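You operate a simulated robot arm through the tools that you are given. There is no shell and no other tool.

Carry out the task below with a simulated robot arm. There is one attempt and no reset: what you move stays moved.

JOB
Set the boom to 20 degrees and pin it.
Fine: land the cradle and switch the black isolator off first; draw the red pin, use the yellow knob.

Only the result counts: the job must be done as asked and must still hold three seconds after the hand-in. Knocking over, shifting, dropping, spilling or breaking anything else fails it.

ROBOT AND FRAMES
A 7-joint arm with a two-finger parallel gripper, fixed in place. Base frame: the origin is on the floor under the middle of its stand, x ahead of it, y to its left, z up. Units: cm, rad, N and s.
With the tool pointing down near the work surface it reaches from about 44 to 92 cm from the base axis. Its first joint turns from -2.496 to 2.496 rad. Payload 3 kg.
The TCP is the grasp point between the finger pads, 3 cm short of the fingertips. In the tool frame z runs along the fingers and y along their closing line. The gripper opens to 9.4 cm. The fingers are 2.8 cm wide and 1 cm thick; the gripper's body (5 by 9.6 cm) begins 5.5 cm behind the TCP.
Orientation is told as [roll, pitch, yaw] about the base's x, y, z axes, in that order, counted from this pose: with the fingers straight down and closing along the base's y, the tool's x points along the base's -x, its y along +y and its z along -z.

CONTROLS
- The arm moves only by the tool apply_moves. Its argument "plan" is a list of rows, each an object (a shift or turn left out is 0, a gripper value left out holds the last) with "turn": the turn, a rotation vector about the base's x, y, z in rad, a list of three; "offset": the shift along the base's x, y, z in cm, a list of three; "hand": the finger opening in cm, from 0 to 9.4. In form: [{"turn": [wx, wy, wz], "offset": [x, y, z], "hand": hand}, ...]. A call has 1 to 20 rows; each row shifts and turns the commanded pose from where the row before left it. Each row takes 0.2 s and may step no farther than 5 cm and 0.15 rad from the row before; otherwise, or with a gripper value out of range, the whole call is refused. Where a pose cannot be reached the arm comes as near as it can. A force on the tool above 80 N (or 10 N above the force at the start of the call, whichever is more), or a blocked arm, ends the call early, and 0.2 s more pass. The fingers move at their own pace (about 7.2 cm/s each) and stop on an object; they squeeze with about 32 N. The grip force told is the motor's: it shows also when the fingers shut on nothing. Time passes only in rows, and 0.2 s behind the last, so rows that do not move let the fingers close. The reply holds the time, the measured pose of the TCP, the force on the tool along the base axes, the opening and the grip force, in the units named above and with some noise, with the torque about the TCP (base axes, N m) and any sound that the robot's microphone picked up.
- Cameras (640 x 400 px; columns grow to the right, rows downward): "scene" is fixed at [40.3, -50.07, 155.62]; the picture's right is [0.91, -0.41, 0.00], its down [-0.18, -0.40, -0.90] and it looks along [0.37, 0.82, -0.43] (base axes); focal length 313 px, centre (320, 200). "wrist" rides on the gripper at [7.6, 1.4, -10.3] in the tool frame; the picture's right is [-0.18, 0.98, 0.00], its down [-0.75, -0.14, -0.64] and it looks along [-0.63, -0.12, 0.77] (tool axes); focal length 243 px, centre (320, 200). There is no depth. A picture from a camera that has moved, and an enlarged one, comes with that camera's place and axes in the base frame and with its lens.
- capture(camera): a new picture of that camera. It takes no simulated time.
- enlarge(camera, box): a new picture of the part [left, top, right, bottom] of that camera's present view, enlarged. It takes no simulated time.
- sign_off(): hands the job in; it is judged then, once.

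Nothing tells you positions but the pictures and the camera data. Unless the task says otherwise, let go and move clear before handing in.

The tools are called after "Emit:" as a command line: name --argument value ..., lists and objects as JSON in quotes. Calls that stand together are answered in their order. apply_moves: Moves the arm, as the interface text tells. Its arguments: {"type":"object","properties":{"plan":{"type":"array","items":{"type":"object","properties":{"turn":{"type":"array","items":{"type":"number"}},"offset":{"type":"array","items":{"type":"number"}},"hand":{"type":"number"}}}}},"required":["plan"]} The other tools are called the same way: capture (camera) takes a picture; enlarge (camera, box) takes an enlarged picture of a part of a camera's view; sign_off () hands the job in.

At the start:

```text
time: 0.0
tcp_pos: [41.17, 17.93, 135.5]
orientation: [0.001, -0.001, -0.001]
contact_force: [-0.6, -0.3, 1.0]
ft_torque: [-0.03, 0.01, 0.02]
width: 9.41
finger_force: 0.1
```

scene: 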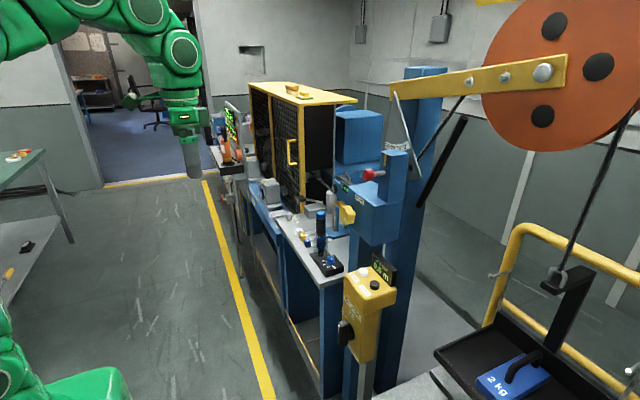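
wrist: 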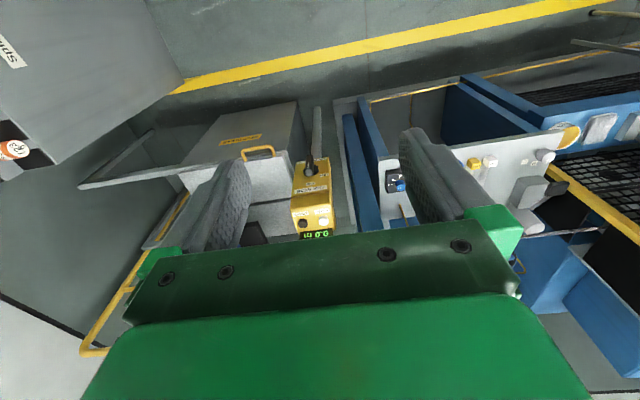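

I see a yellow control box on a post, a blue machine with a boom on a disc, and a hanging cradle with a 2 kg weight. I'll look at the details first before moving anything.

Emit:
enlarge --camera "scene" --box '[320, 130, 480, 230]'

Emit:
enlarge --camera "scene" --box '[300, 230, 460, 330]'

Emit:
enlarge --camera "scene" --box '[380, 0, 640, 163]'

Emit:
enlarge --camera "scene" --box '[400, 237, 640, 400]'

Emit:
enlarge --camera "wrist" --box '[160, 80, 480, 280]'

Emit:
enlarge --camera "scene" --box '[220, 150, 380, 250]'

```text
4.00 times, centred on (400, 180) of scene
camera zoom: at [40.3, -50.07, 155.62], right [0.91, -0.41, 0.0], down [-0.18, -0.4, -0.9], along [0.37, 0.82, -0.43], focal length 1251 px, centre (0, 280)
```

zoom: 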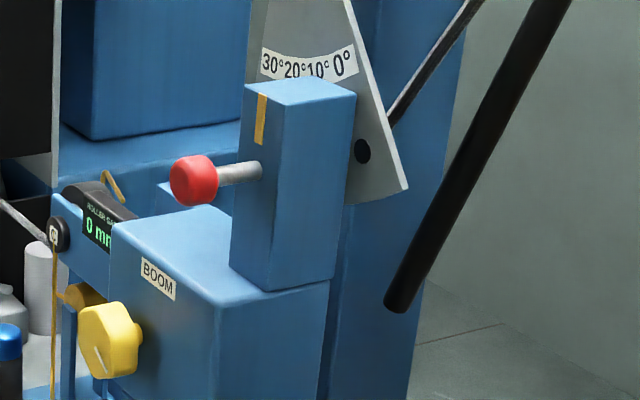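

```text
4.00 times, centred on (380, 280) of scene
camera zoom: at [40.3, -50.07, 155.62], right [0.91, -0.41, 0.0], down [-0.18, -0.4, -0.9], along [0.37, 0.82, -0.43], focal length 1251 px, centre (80, -120)
```

zoom: 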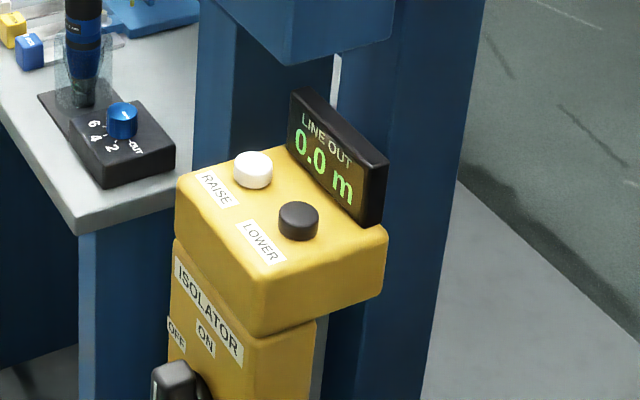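

```text
2.45 times, centred on (510, 82) of scene
camera zoom: at [40.3, -50.07, 155.62], right [0.91, -0.41, 0.0], down [-0.18, -0.4, -0.9], along [0.37, 0.82, -0.43], focal length 767 px, centre (-146, 491)
```

zoom: 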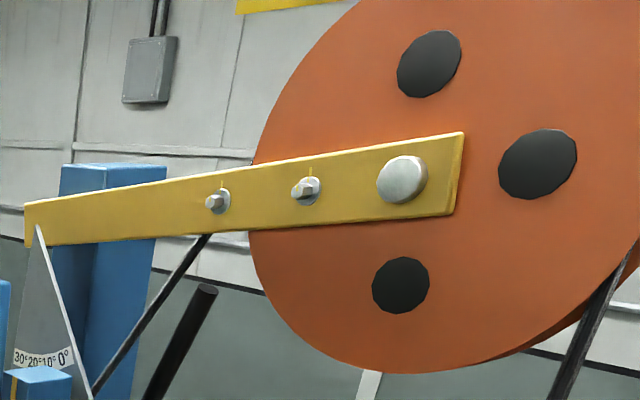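

```text
2.45 times, centred on (520, 318) of scene
camera zoom: at [40.3, -50.07, 155.62], right [0.91, -0.41, 0.0], down [-0.18, -0.4, -0.9], along [0.37, 0.82, -0.43], focal length 767 px, centre (-171, -91)
```

zoom: 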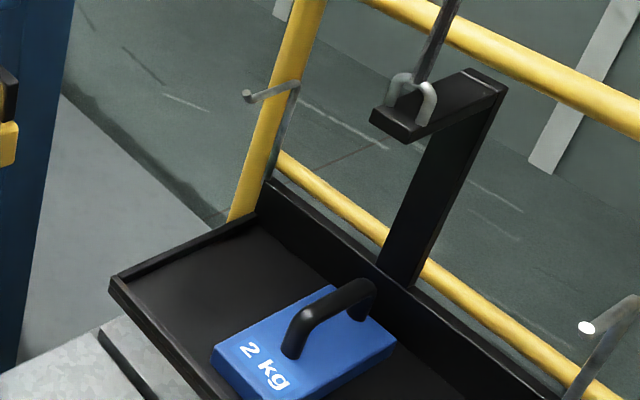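

```text
2.00 times, centred on (320, 180) of wrist
camera zoom: at [33.65, 19.47, 145.78], right [0.18, 0.98, 0.0], down [0.75, -0.14, 0.64], along [0.63, -0.12, -0.77], focal length 485 px, centre (320, 240)
```

zoom: 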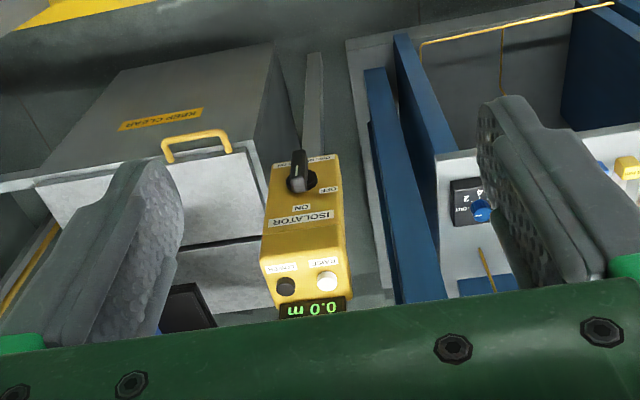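

```text
4.00 times, centred on (300, 200) of scene
camera zoom: at [40.3, -50.07, 155.62], right [0.91, -0.41, 0.0], down [-0.18, -0.4, -0.9], along [0.37, 0.82, -0.43], focal length 1251 px, centre (400, 200)
```

zoom: 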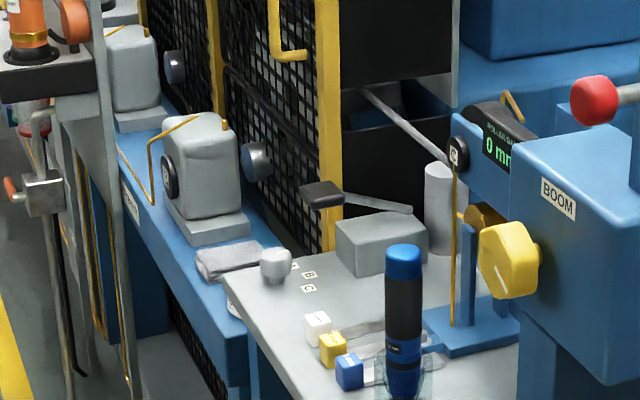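

I see the yellow pendant (RAISE/LOWER buttons, isolator knob) around x≈87, y≈8, z≈98, with the blue BOOM box (yellow knob, red pin) behind it. Next I tilt the hand up in free space so the wrist camera sees these front faces.

Emit:
apply_moves --plan '[{"turn": [0, -0.15, 0]}, {"turn": [0, -0.15, 0]}, {"turn": [0, -0.15, 0]}, {"turn": [0, -0.15, 0]}, {"turn": [0, -0.15, 0]}]'

Emit:
capture --camera "wrist"

Emit:
capture --camera "scene"

```text
time: 1.2
tcp_pos: [40.46, 20.17, 134.92]
orientation: [0.328, -0.558, -0.078]
contact_force: [0.4, 0.2, -0.3]
ft_torque: [0.0, 0.0, 0.02]
width: 9.42
finger_force: 0.1
stopped in row 5: the arm was blocked; the commanded pose is now the measured one
```

```text
taken
camera wrist: at [28.57, 19.2, 139.49], right [0.06, 0.93, 0.37], down [0.31, -0.37, 0.88], along [0.95, 0.06, -0.31], focal length 243 px, centre (320, 200)
```

wrist: 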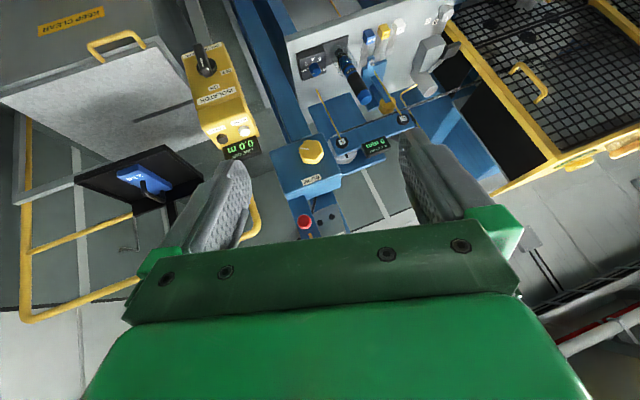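

```text
taken
```

scene: 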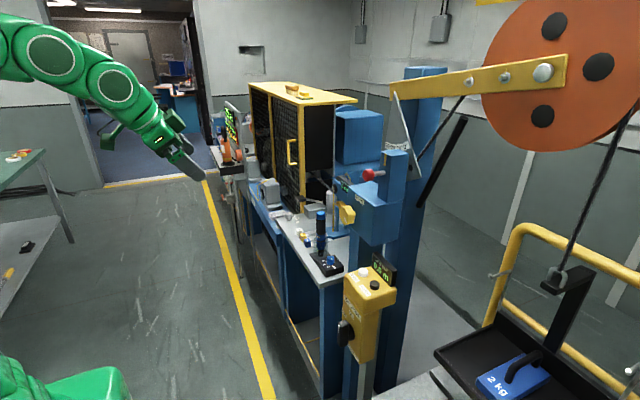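

The wrist view now shows both the pendant and the BOOM box with knob, pin and cradle; the arm was near a joint limit, so I'll not tilt further here. Next, a closer look.

Emit:
enlarge --camera "wrist" --box '[240, 60, 432, 240]'

Emit:
enlarge --camera "wrist" --box '[60, 20, 300, 240]'

Emit:
enlarge --camera "scene" --box '[350, 70, 446, 130]'

Emit:
enlarge --camera "scene" --box '[350, 135, 430, 185]'

Emit:
enlarge --camera "scene" --box '[320, 300, 480, 400]'

```text
2.22 times, centred on (336, 150) of wrist
camera zoom: at [28.57, 19.2, 139.49], right [0.06, 0.93, 0.37], down [0.31, -0.37, 0.88], along [0.95, 0.06, -0.31], focal length 539 px, centre (284, 311)
```

zoom: 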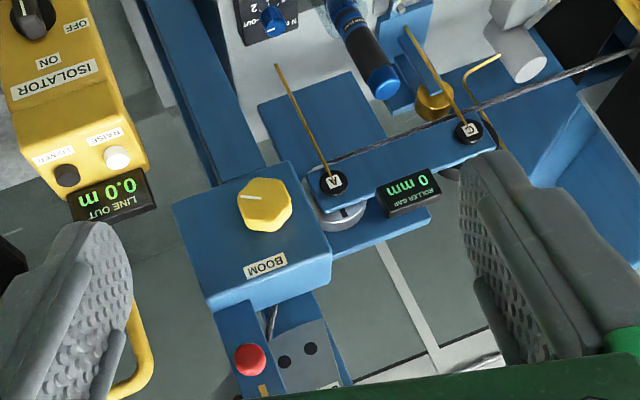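

```text
1.82 times, centred on (180, 130) of wrist
camera zoom: at [28.57, 19.2, 139.49], right [0.06, 0.93, 0.37], down [0.31, -0.37, 0.88], along [0.95, 0.06, -0.31], focal length 441 px, centre (574, 327)
```

zoom: 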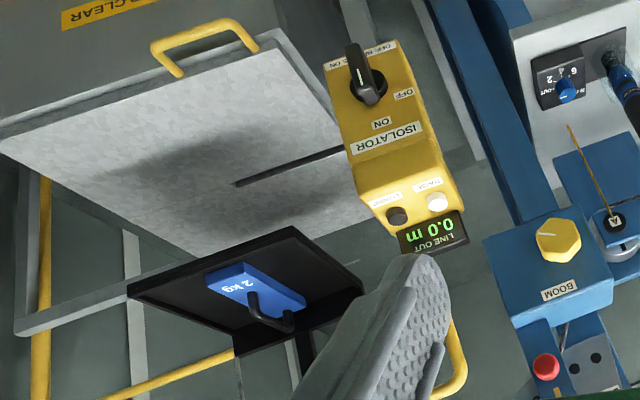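

```text
6.67 times, centred on (398, 100) of scene
camera zoom: at [40.3, -50.07, 155.62], right [0.91, -0.41, 0.0], down [-0.18, -0.4, -0.9], along [0.37, 0.82, -0.43], focal length 2085 px, centre (-200, 867)
```

zoom: 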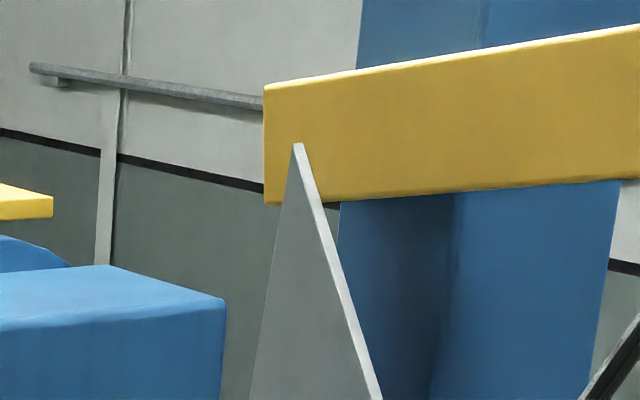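

```text
8.00 times, centred on (390, 160) of scene
camera zoom: at [40.3, -50.07, 155.62], right [0.91, -0.41, 0.0], down [-0.18, -0.4, -0.9], along [0.37, 0.82, -0.43], focal length 2502 px, centre (-240, 520)
```

zoom: 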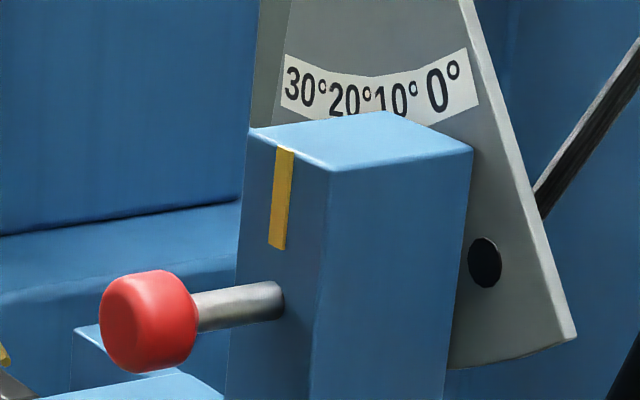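

```text
4.00 times, centred on (400, 350) of scene
camera zoom: at [40.3, -50.07, 155.62], right [0.91, -0.41, 0.0], down [-0.18, -0.4, -0.9], along [0.37, 0.82, -0.43], focal length 1251 px, centre (0, -400)
```

zoom: 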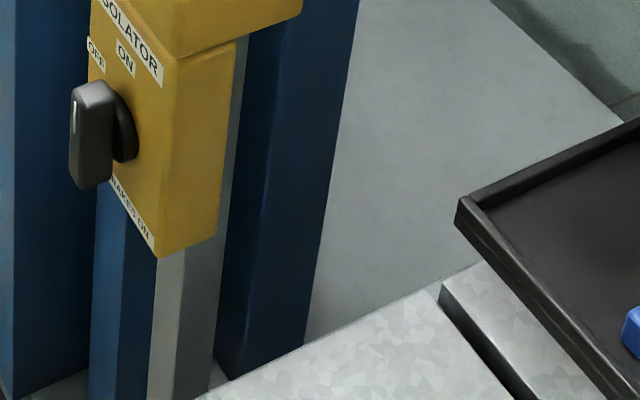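

From triangulating both views: yellow knob ≈(83.7, 25.5, 108.7), red pin knob ≈(85.2, 17.3, 125), LOWER button ≈(81.8, 5.4, 97), isolator handle ≈(75, 8.7, 79), cradle ≈(98, -26, 88); the boom seems to be at 10°. Next I straighten the hand and move to look at the cradle and its landing area.

Emit:
apply_moves --plan '[{"turn": [-0.0595, 0.113, -0.0032], "offset": [3, -4, 0]}, {"turn": [-0.0595, 0.113, -0.0032], "offset": [3, -4, 0]}, {"turn": [-0.0595, 0.113, -0.0032], "offset": [3, -4, 0]}, {"turn": [-0.0595, 0.113, -0.0032], "offset": [3, -4, 0]}, {"turn": [-0.0595, 0.113, -0.0032], "offset": [3, -4, 0]}, {"offset": [2, -4, -1]}, {"offset": [0, -4, 0]}]'

Emit:
capture --camera "wrist"

Emit:
enlarge --camera "wrist" --box '[160, 40, 480, 240]'

Emit:
capture --camera "scene"

```text
time: 2.8
tcp_pos: [57.46, -7.87, 133.8]
orientation: [-0.001, -0.009, 0.004]
contact_force: [0.0, -1.4, 0.3]
ft_torque: [0.04, 0.01, 0.01]
width: 9.41
finger_force: 0.0
```

```text
taken
camera wrist: at [49.8, -6.36, 144.03], right [0.18, 0.98, 0.0], down [0.75, -0.14, 0.65], along [0.64, -0.12, -0.76], focal length 243 px, centre (320, 200)
```

wrist: 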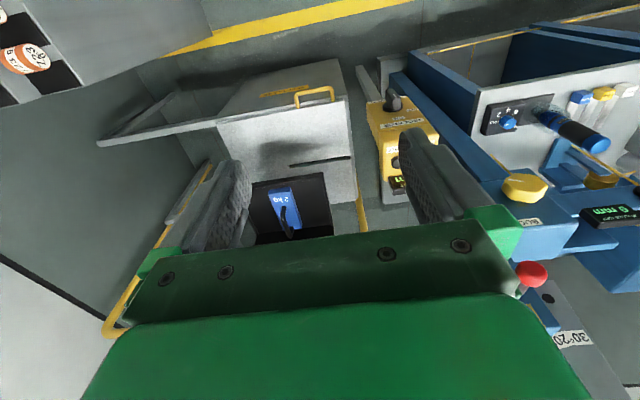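

```text
2.00 times, centred on (320, 140) of wrist
camera zoom: at [49.8, -6.36, 144.03], right [0.18, 0.98, 0.0], down [0.75, -0.14, 0.65], along [0.64, -0.12, -0.76], focal length 485 px, centre (320, 320)
```

zoom: 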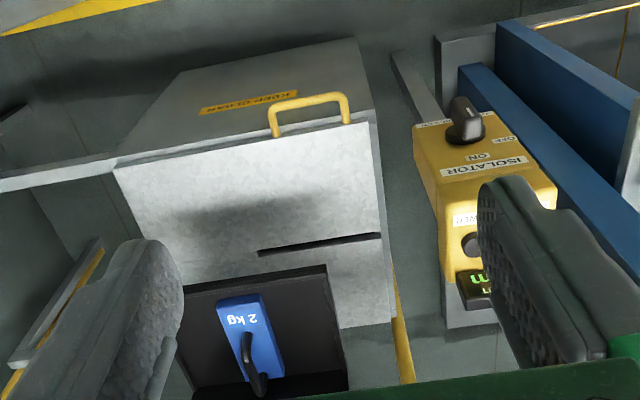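

```text
taken
```

scene: 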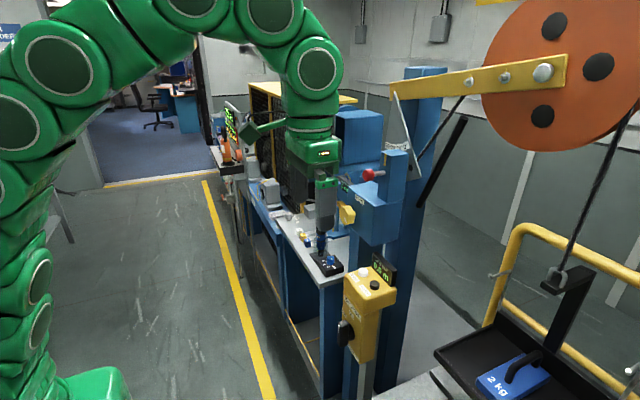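

The platform top under the cradle is at about z=62, so the cradle (tray bottom about z=86) has some 25 cm to go down and its landing area looks clear. Next I close the fingers and come over the LOWER button for a check.

Emit:
apply_moves --plan '[{"hand": 0, "offset": [3, 2.2, -2]}, {"offset": [3, 2.2, -3]}, {"offset": [3, 2.2, -3]}, {"offset": [3, 2.2, -3]}, {"offset": [3, 2.2, -3]}, {"offset": [3, 2.2, -3]}, {"offset": [0, 0, 0]}]'

Emit:
capture --camera "wrist"

Emit:
enlarge --camera "wrist" --box '[240, 80, 400, 180]'

Emit:
capture --camera "scene"

```text
time: 4.4
tcp_pos: [75.3, 5.13, 116.7]
orientation: [-0.002, -0.006, 0.004]
contact_force: [0.6, -0.7, 0.3]
ft_torque: [0.01, 0.03, -0.01]
width: 0.0
finger_force: 31.6
```

```text
taken
camera wrist: at [67.7, 6.59, 127.04], right [0.18, 0.98, 0.0], down [0.75, -0.14, 0.65], along [0.64, -0.12, -0.76], focal length 243 px, centre (320, 200)
```

wrist: 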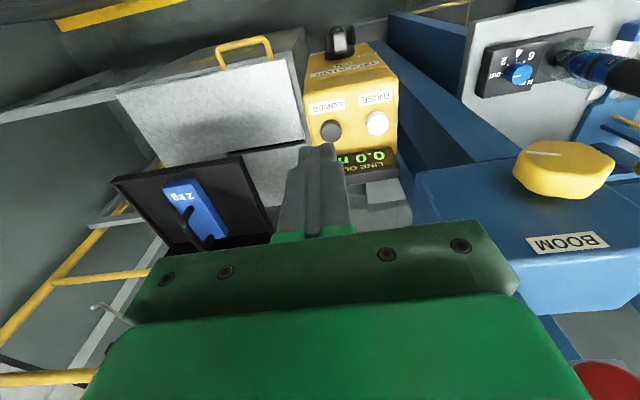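

```text
4.00 times, centred on (320, 130) of wrist
camera zoom: at [67.7, 6.59, 127.04], right [0.18, 0.98, 0.0], down [0.75, -0.14, 0.65], along [0.64, -0.12, -0.76], focal length 970 px, centre (320, 480)
```

zoom: 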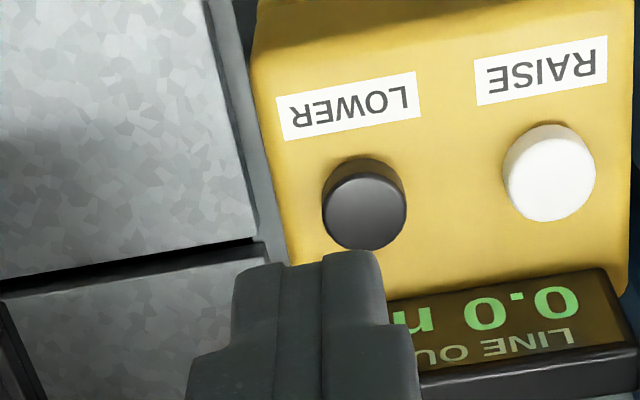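

```text
taken
```

scene: 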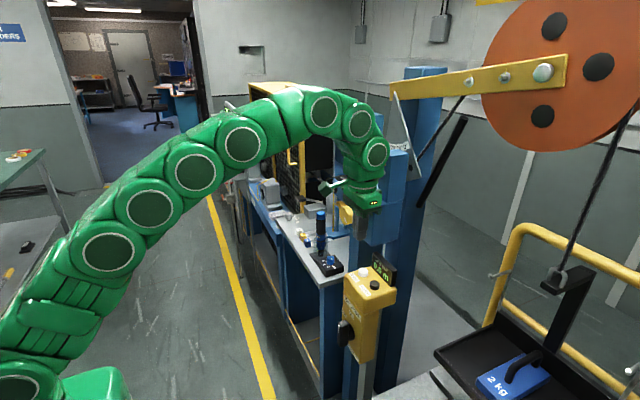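

LOWER is at about (81.4, 5.4, 97.5), and the closed fingers are just short of it. I move above it and check again before pressing.

Emit:
apply_moves --plan '[{"offset": [3, 0.15, -2]}, {"offset": [3.1, 0.15, -2]}, {"offset": [0, 0, -4]}, {"offset": [0, 0, -3.7]}, {"offset": [0, 0, 0]}]'

Emit:
capture --camera "wrist"

Emit:
enlarge --camera "wrist" --box '[240, 80, 400, 180]'

Emit:
enlarge --camera "scene" --box '[320, 200, 480, 300]'

```text
time: 5.6
tcp_pos: [81.77, 5.71, 105.3]
orientation: [-0.004, -0.008, 0.003]
contact_force: [0.3, -0.9, 0.3]
ft_torque: [0.03, -0.01, 0.0]
width: 0.0
finger_force: 31.7
```

```text
taken
camera wrist: at [74.09, 7.18, 115.56], right [0.18, 0.98, 0.0], down [0.75, -0.14, 0.65], along [0.64, -0.12, -0.76], focal length 243 px, centre (320, 200)
```

wrist: 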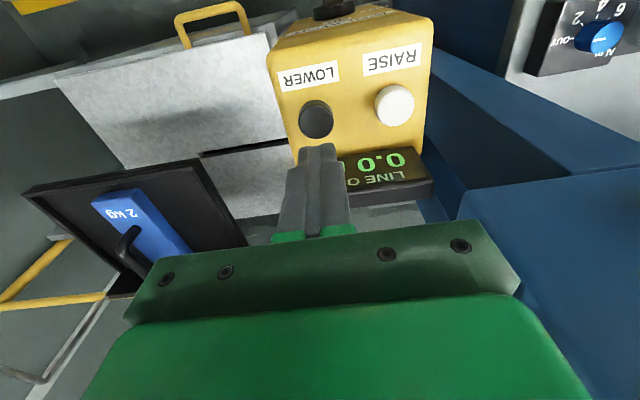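

```text
4.00 times, centred on (320, 130) of wrist
camera zoom: at [74.09, 7.18, 115.56], right [0.18, 0.98, 0.0], down [0.75, -0.14, 0.65], along [0.64, -0.12, -0.76], focal length 970 px, centre (320, 480)
```

zoom: 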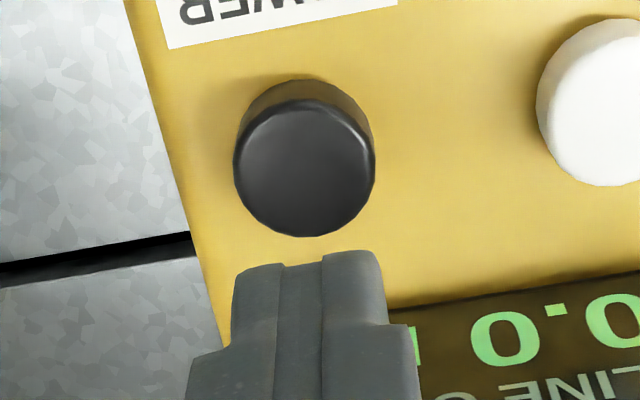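

```text
4.00 times, centred on (400, 250) of scene
camera zoom: at [40.3, -50.07, 155.62], right [0.91, -0.41, 0.0], down [-0.18, -0.4, -0.9], along [0.37, 0.82, -0.43], focal length 1251 px, centre (0, 0)
```

zoom: 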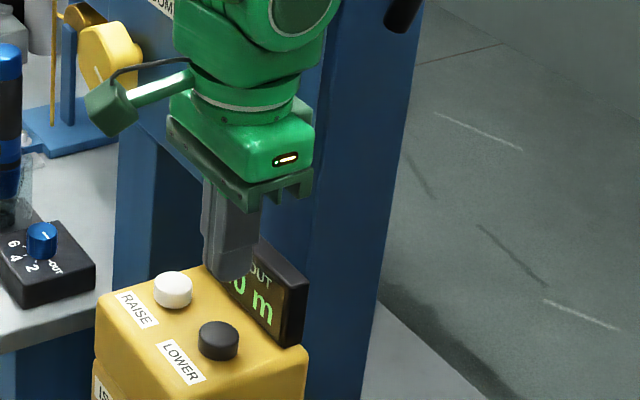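

The fingertip hangs just above and slightly to the far side of the LOWER button. I shift back a little and come down in small steps to feel the button.

Emit:
apply_moves --plan '[{"offset": [-0.35, -0.2, -1.5]}, {"offset": [0, 0, -1.5]}, {"offset": [0, 0, -0.6]}, {"offset": [0, 0, 0]}]'

Emit:
enlarge --camera "wrist" --box '[240, 80, 400, 180]'

Emit:
enlarge --camera "scene" --box '[320, 230, 480, 330]'

```text
time: 6.6
tcp_pos: [81.31, 5.5, 101.76]
orientation: [-0.002, -0.009, 0.002]
contact_force: [0.3, -0.8, 0.1]
ft_torque: [-0.02, -0.04, -0.01]
width: 0.0
finger_force: 31.9
```

```text
4.00 times, centred on (320, 130) of wrist
camera zoom: at [73.64, 6.92, 111.97], right [0.18, 0.98, 0.0], down [0.75, -0.14, 0.65], along [0.64, -0.12, -0.76], focal length 970 px, centre (320, 480)
```

zoom: 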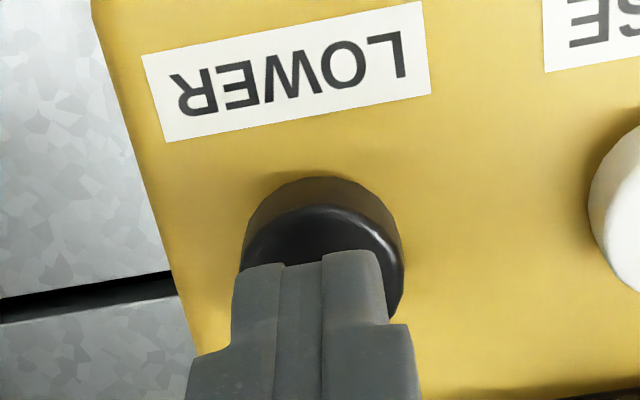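

```text
4.00 times, centred on (400, 280) of scene
camera zoom: at [40.3, -50.07, 155.62], right [0.91, -0.41, 0.0], down [-0.18, -0.4, -0.9], along [0.37, 0.82, -0.43], focal length 1251 px, centre (0, -120)
```

zoom: 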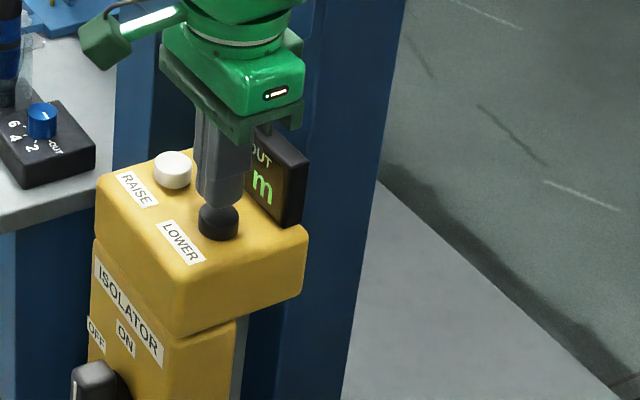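

The fingertip sits centred just above the LOWER button. I now press in small steps and watch the force and readout.

Emit:
apply_moves --plan '[{"offset": [0, 0, -0.3]}, {"offset": [0, 0, -0.3]}, {"offset": [0, 0, -0.2]}]'

Emit:
capture --camera "scene"

Emit:
enlarge --camera "scene" --box '[320, 230, 480, 330]'

```text
time: 7.4
tcp_pos: [81.29, 5.36, 100.92]
orientation: [-0.003, -0.009, 0.004]
contact_force: [-0.3, -0.3, -0.5]
ft_torque: [-0.01, -0.01, 0.0]
width: 0.0
finger_force: 32.2
```

```text
taken
```

scene: 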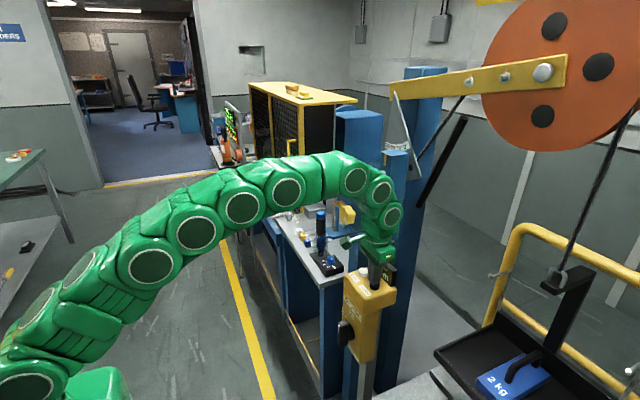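

```text
4.00 times, centred on (400, 280) of scene
camera zoom: at [40.3, -50.07, 155.62], right [0.91, -0.41, 0.0], down [-0.18, -0.4, -0.9], along [0.37, 0.82, -0.43], focal length 1251 px, centre (0, -120)
```

zoom: 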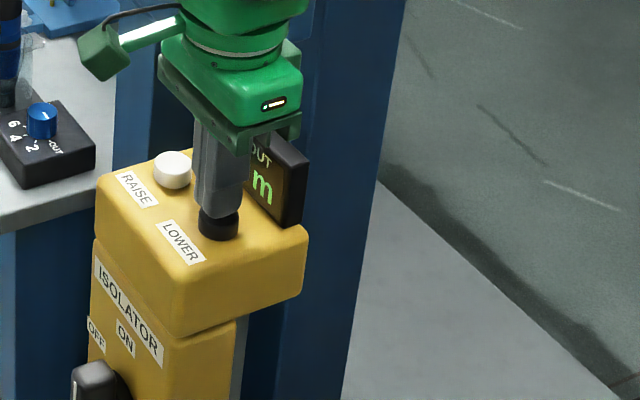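

There is no contact force yet; the tip is just above the button. I keep pressing down in small steps.

Emit:
apply_moves --plan '[{"offset": [0, 0, -0.3]}, {"offset": [0, 0, -0.2]}, {"offset": [0, 0, -0.1]}]'

Emit:
enlarge --camera "scene" --box '[320, 230, 480, 330]'

Emit:
enlarge --camera "scene" --box '[400, 237, 640, 400]'

```text
time: 8.2
tcp_pos: [81.14, 5.48, 100.34]
orientation: [0.0, -0.008, 0.003]
contact_force: [0.1, -0.6, 0.1]
ft_torque: [0.0, -0.01, 0.01]
width: 0.0
finger_force: 32.1
```

```text
4.00 times, centred on (400, 280) of scene
camera zoom: at [40.3, -50.07, 155.62], right [0.91, -0.41, 0.0], down [-0.18, -0.4, -0.9], along [0.37, 0.82, -0.43], focal length 1251 px, centre (0, -120)
```

zoom: 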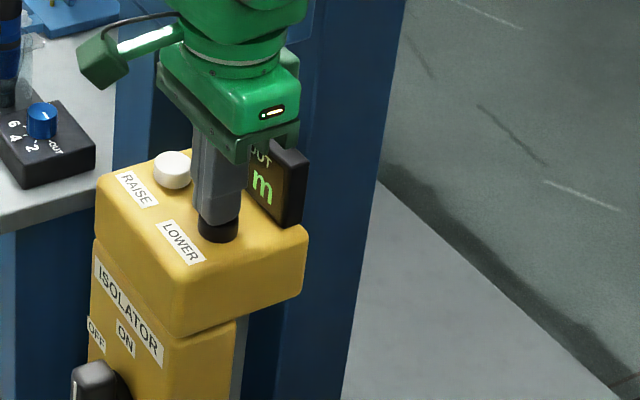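

```text
2.45 times, centred on (520, 318) of scene
camera zoom: at [40.3, -50.07, 155.62], right [0.91, -0.41, 0.0], down [-0.18, -0.4, -0.9], along [0.37, 0.82, -0.43], focal length 767 px, centre (-171, -91)
```

zoom: 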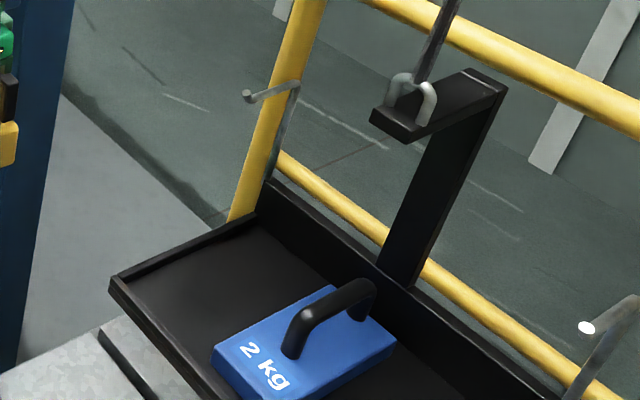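

Still no force; tip at about z=97.3. I go on in 0.2 cm steps.

Emit:
apply_moves --plan '[{"offset": [0, 0, -0.2]}, {"offset": [0, 0, -0.2]}]'

Emit:
enlarge --camera "scene" --box '[400, 237, 640, 400]'

```text
time: 8.8
tcp_pos: [81.35, 5.52, 99.83]
orientation: [-0.002, -0.008, 0.004]
contact_force: [-1.7, 1.6, 5.3]
ft_torque: [0.02, 0.08, 0.01]
width: 0.0
finger_force: 32.2
heard: click
```

```text
2.45 times, centred on (520, 318) of scene
camera zoom: at [40.3, -50.07, 155.62], right [0.91, -0.41, 0.0], down [-0.18, -0.4, -0.9], along [0.37, 0.82, -0.43], focal length 767 px, centre (-171, -91)
```

zoom: 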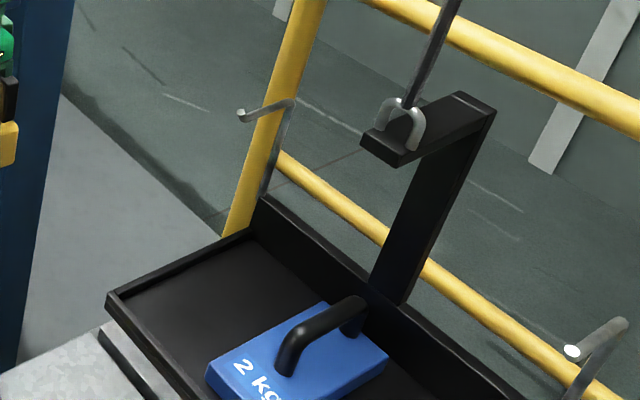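

The button clicked and the cradle has begun going down. I hold it briefly and check how quickly it moves.

Emit:
apply_moves --plan '[{"offset": [0, 0, 0]}, {"offset": [0, 0, 0]}]'

Emit:
capture --camera "scene"

Emit:
enlarge --camera "scene" --box '[400, 237, 640, 400]'

Emit:
capture --camera "wrist"

```text
time: 9.4
tcp_pos: [81.24, 5.48, 99.81]
orientation: [-0.002, -0.01, 0.005]
contact_force: [0.1, 2.0, 4.3]
ft_torque: [0.1, 0.04, -0.02]
width: 0.0
finger_force: 31.5
```

```text
taken
```

scene: 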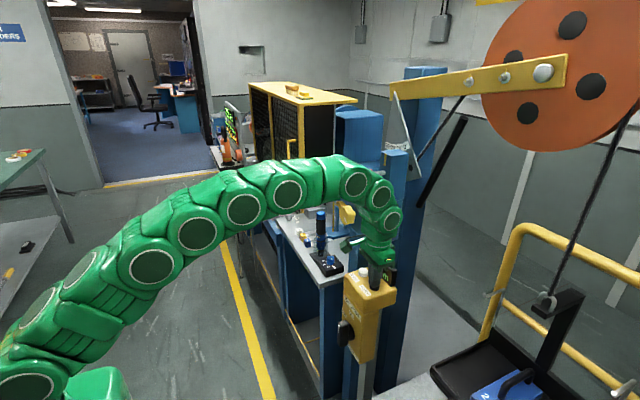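

```text
2.45 times, centred on (520, 318) of scene
camera zoom: at [40.3, -50.07, 155.62], right [0.91, -0.41, 0.0], down [-0.18, -0.4, -0.9], along [0.37, 0.82, -0.43], focal length 767 px, centre (-171, -91)
```

zoom: 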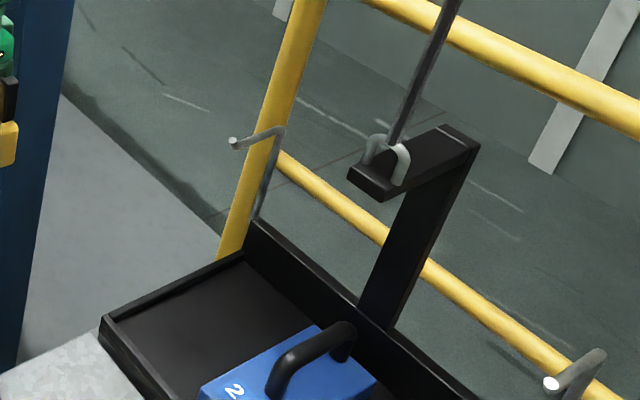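

```text
taken
camera wrist: at [73.59, 6.87, 110.12], right [0.18, 0.98, 0.0], down [0.75, -0.14, 0.65], along [0.64, -0.12, -0.76], focal length 243 px, centre (320, 200)
```

wrist: 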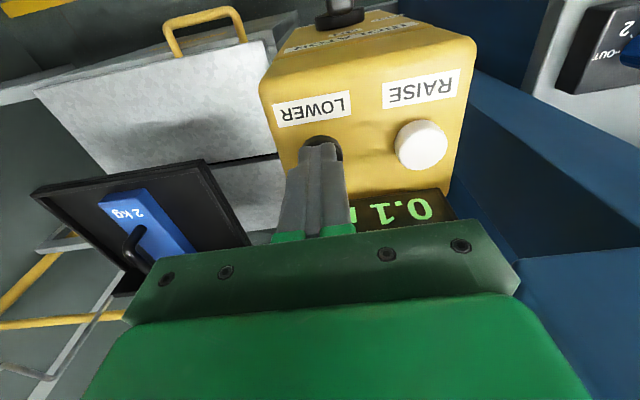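

LINE OUT reads 0.1 m, and the cradle goes down steadily at about 7 cm/s. I hold the button for another second and check.

Emit:
apply_moves --plan '[{"offset": [0, 0, 0]}, {"offset": [0, 0, 0]}, {"offset": [0, 0, 0]}, {"offset": [0, 0, 0]}]'

Emit:
capture --camera "scene"

Emit:
capture --camera "wrist"

Emit:
enlarge --camera "wrist" --box '[0, 100, 320, 300]'

```text
time: 10.4
tcp_pos: [81.25, 5.47, 99.81]
orientation: [-0.004, -0.009, 0.003]
contact_force: [-0.2, 0.9, 4.9]
ft_torque: [0.05, 0.02, -0.05]
width: 0.01
finger_force: 32.3
```

```text
taken
```

scene: 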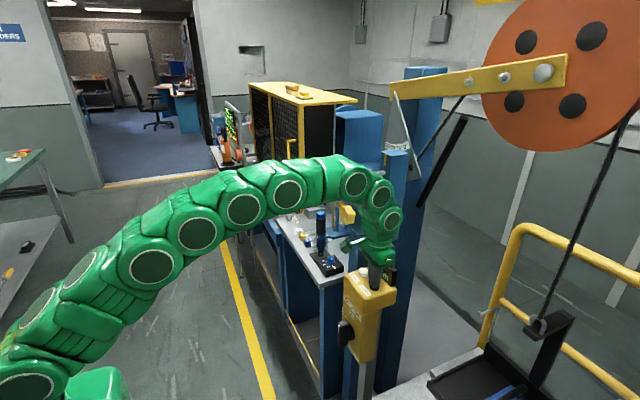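

```text
taken
camera wrist: at [73.59, 6.86, 110.12], right [0.18, 0.98, 0.0], down [0.75, -0.14, 0.65], along [0.64, -0.12, -0.76], focal length 243 px, centre (320, 200)
```

wrist: 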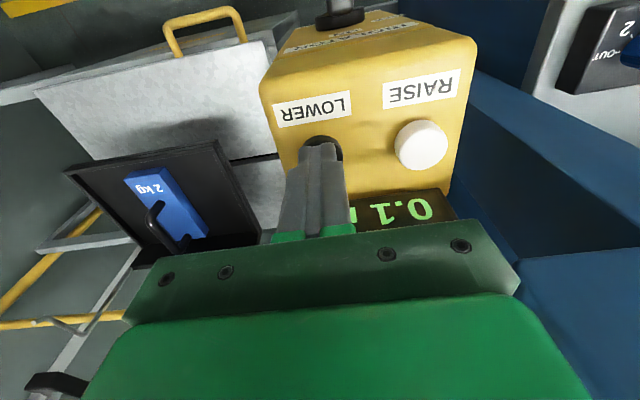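

```text
2.00 times, centred on (160, 200) of wrist
camera zoom: at [73.59, 6.86, 110.12], right [0.18, 0.98, 0.0], down [0.75, -0.14, 0.65], along [0.64, -0.12, -0.76], focal length 485 px, centre (640, 200)
```

zoom: 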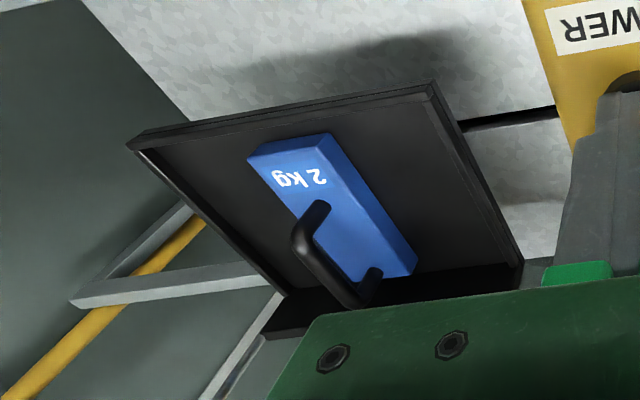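

The cradle is about half way down, still hanging level and above the clear platform top. I continue holding.

Emit:
apply_moves --plan '[{"offset": [0, 0, 0]}, {"offset": [0, 0, 0]}, {"offset": [0, 0, 0]}, {"offset": [0, 0, 0]}]'

Emit:
capture --camera "scene"

Emit:
capture --camera "wrist"

Emit:
enlarge --camera "wrist" --box '[0, 100, 320, 300]'

```text
time: 11.4
tcp_pos: [81.15, 5.47, 99.82]
orientation: [-0.002, -0.01, 0.003]
contact_force: [1.0, -0.5, 5.0]
ft_torque: [0.0, 0.04, 0.02]
width: 0.0
finger_force: 32.3
```

```text
taken
```

scene: 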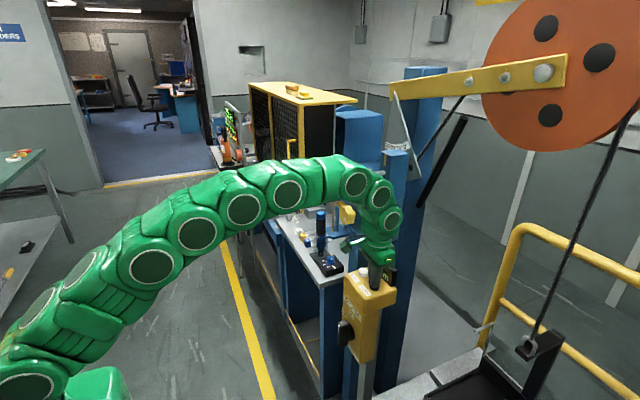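

```text
taken
camera wrist: at [73.59, 6.86, 110.12], right [0.18, 0.98, 0.0], down [0.75, -0.14, 0.65], along [0.64, -0.12, -0.76], focal length 243 px, centre (320, 200)
```

wrist: 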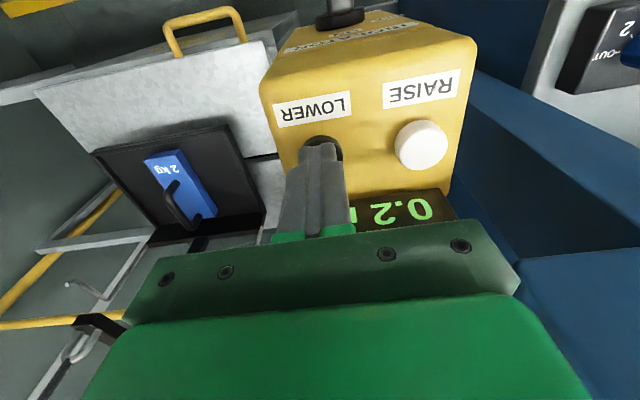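

```text
2.00 times, centred on (160, 200) of wrist
camera zoom: at [73.59, 6.86, 110.12], right [0.18, 0.98, 0.0], down [0.75, -0.14, 0.65], along [0.64, -0.12, -0.76], focal length 485 px, centre (640, 200)
```

zoom: 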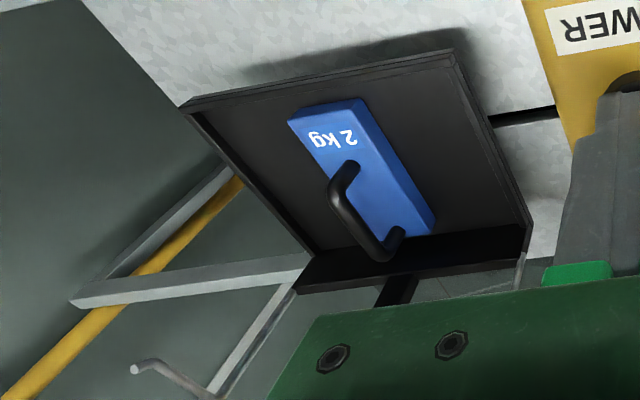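

LINE OUT reads 0.2 m and the tray is approaching the platform. I continue in shorter presses and watch for the touchdown.

Emit:
apply_moves --plan '[{"offset": [0, 0, 0]}, {"offset": [0, 0, 0]}]'

Emit:
enlarge --camera "wrist" --box '[0, 100, 320, 300]'

Emit:
capture --camera "scene"

```text
time: 12.0
tcp_pos: [81.34, 5.44, 99.85]
orientation: [-0.002, -0.008, 0.004]
contact_force: [0.1, -1.7, 5.2]
ft_torque: [0.02, 0.02, -0.02]
width: 0.0
finger_force: 31.9
```

```text
2.00 times, centred on (160, 200) of wrist
camera zoom: at [73.59, 6.86, 110.11], right [0.18, 0.98, 0.0], down [0.75, -0.14, 0.65], along [0.64, -0.12, -0.76], focal length 485 px, centre (640, 200)
```

zoom: 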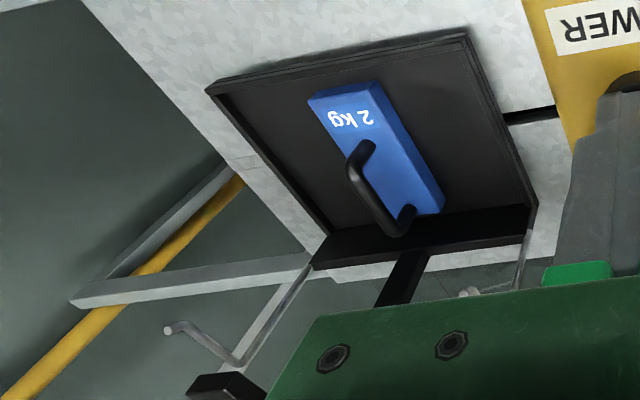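

```text
taken
```

scene: 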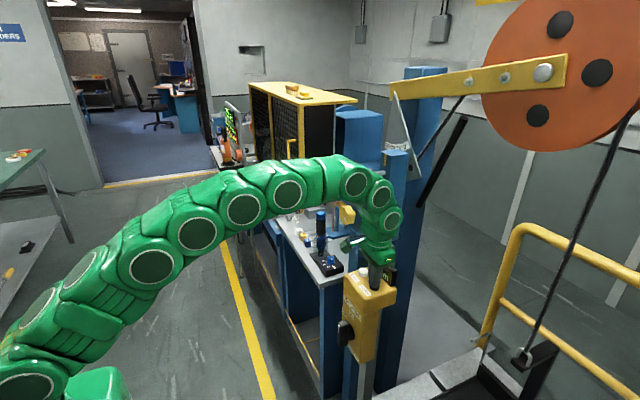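

The tray is almost down: only a thin shadow gap is left at its front edge. I give short holds now.

Emit:
apply_moves --plan '[{"offset": [0, 0, 0]}]'

Emit:
enlarge --camera "wrist" --box '[0, 100, 320, 300]'

Emit:
enlarge --camera "scene" --box '[400, 237, 640, 400]'

```text
time: 12.4
tcp_pos: [81.2, 5.32, 99.77]
orientation: [-0.003, -0.008, 0.003]
contact_force: [0.5, -0.6, 5.5]
ft_torque: [-0.04, 0.09, 0.02]
width: 0.02
finger_force: 31.5
```

```text
2.00 times, centred on (160, 200) of wrist
camera zoom: at [73.59, 6.86, 110.12], right [0.18, 0.98, 0.0], down [0.75, -0.14, 0.65], along [0.64, -0.12, -0.76], focal length 485 px, centre (640, 200)
```

zoom: 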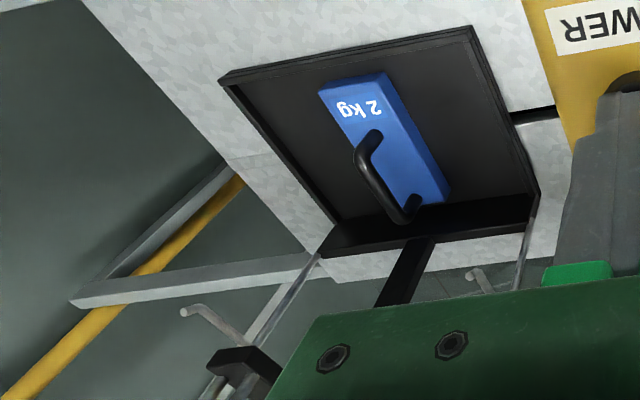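

```text
2.45 times, centred on (520, 318) of scene
camera zoom: at [40.3, -50.07, 155.62], right [0.91, -0.41, 0.0], down [-0.18, -0.4, -0.9], along [0.37, 0.82, -0.43], focal length 767 px, centre (-171, -91)
```

zoom: 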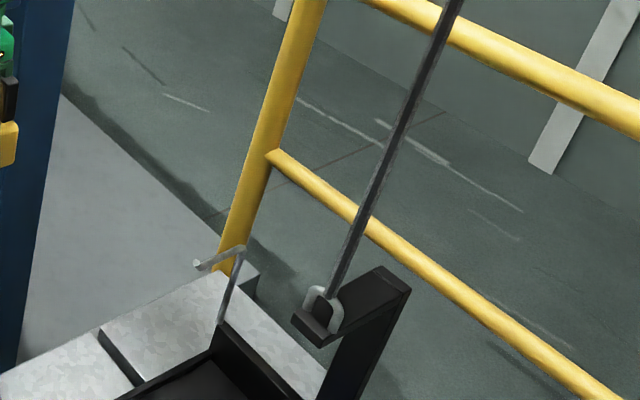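

The tray looks about on the platform. I give one more short hold to see whether it still moves.

Emit:
apply_moves --plan '[{"offset": [0, 0, 0]}]'

Emit:
enlarge --camera "wrist" --box '[0, 100, 320, 300]'

Emit:
enlarge --camera "scene" --box '[400, 237, 640, 400]'

Emit:
capture --camera "wrist"

```text
time: 12.8
tcp_pos: [81.2, 5.39, 99.8]
orientation: [-0.004, -0.008, 0.004]
contact_force: [0.1, 0.0, 4.9]
ft_torque: [-0.04, 0.05, 0.03]
width: 0.0
finger_force: 31.9
```

```text
2.00 times, centred on (160, 200) of wrist
camera zoom: at [73.59, 6.86, 110.12], right [0.18, 0.98, 0.0], down [0.75, -0.14, 0.65], along [0.64, -0.12, -0.76], focal length 485 px, centre (640, 200)
```

zoom: 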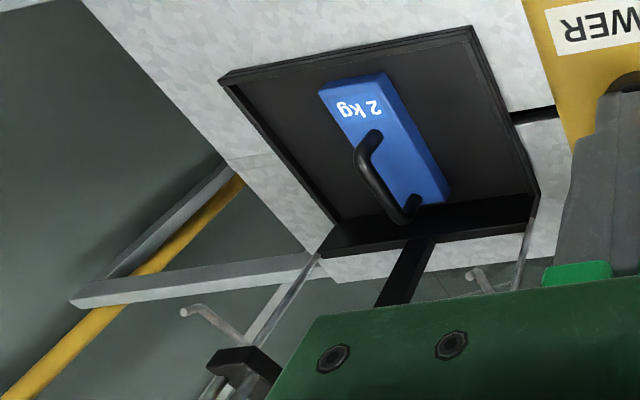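

```text
2.45 times, centred on (520, 318) of scene
camera zoom: at [40.3, -50.07, 155.62], right [0.91, -0.41, 0.0], down [-0.18, -0.4, -0.9], along [0.37, 0.82, -0.43], focal length 767 px, centre (-171, -91)
```

zoom: 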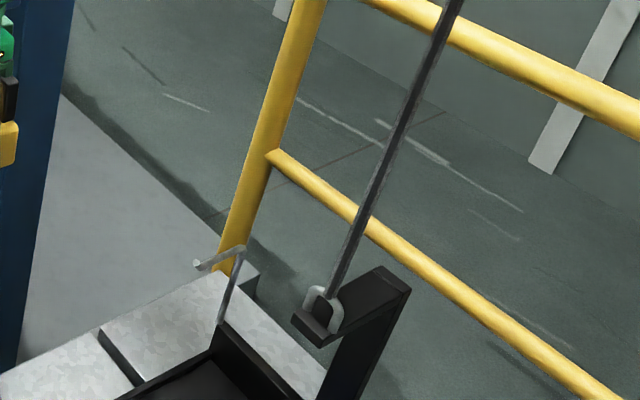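

```text
taken
camera wrist: at [73.59, 6.86, 110.12], right [0.18, 0.98, 0.0], down [0.75, -0.14, 0.65], along [0.64, -0.12, -0.76], focal length 243 px, centre (320, 200)
```

wrist: 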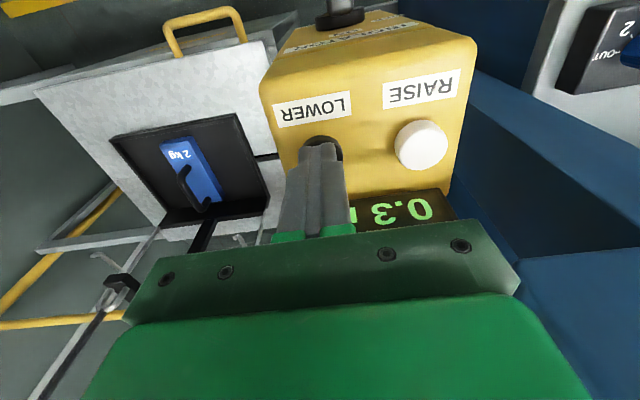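

The cradle no longer moves, so it has landed (LINE OUT 0.3 m). Raising the boom by 10° lifts its tip by about 7–9 cm, so I pay out a bit more line as slack so the cradle stays down.

Emit:
apply_moves --plan '[{"offset": [0, 0, 0]}, {"offset": [0, 0, 0]}]'

Emit:
capture --camera "scene"

Emit:
capture --camera "wrist"

Emit:
enlarge --camera "scene" --box '[480, 100, 640, 400]'

```text
time: 13.4
tcp_pos: [81.26, 5.52, 99.74]
orientation: [-0.001, -0.009, 0.006]
contact_force: [-1.0, -1.3, 4.5]
ft_torque: [-0.01, 0.06, -0.02]
width: 0.0
finger_force: 31.9
```

```text
taken
```

scene: 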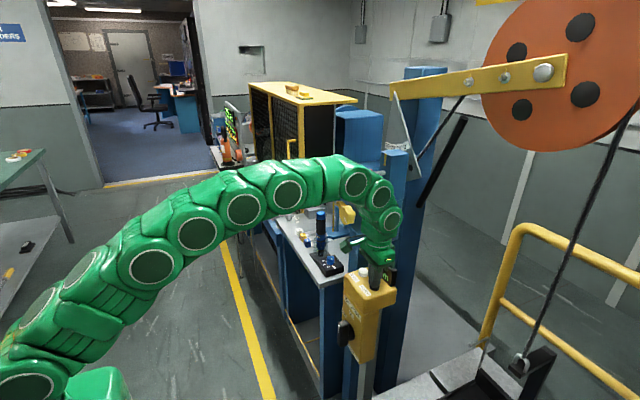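

```text
taken
camera wrist: at [73.59, 6.86, 110.12], right [0.18, 0.98, 0.0], down [0.75, -0.14, 0.65], along [0.64, -0.12, -0.76], focal length 243 px, centre (320, 200)
```

wrist: 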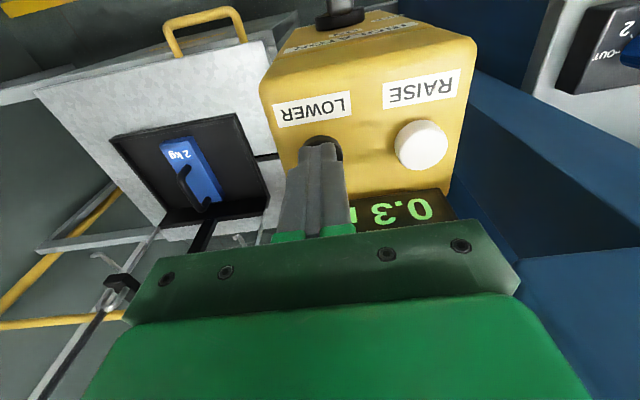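

```text
1.33 times, centred on (560, 250) of scene
camera zoom: at [40.3, -50.07, 155.62], right [0.91, -0.41, 0.0], down [-0.18, -0.4, -0.9], along [0.37, 0.82, -0.43], focal length 417 px, centre (0, 133)
```

zoom: 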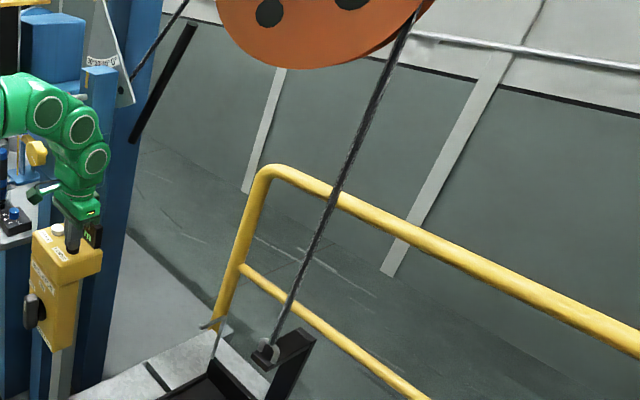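

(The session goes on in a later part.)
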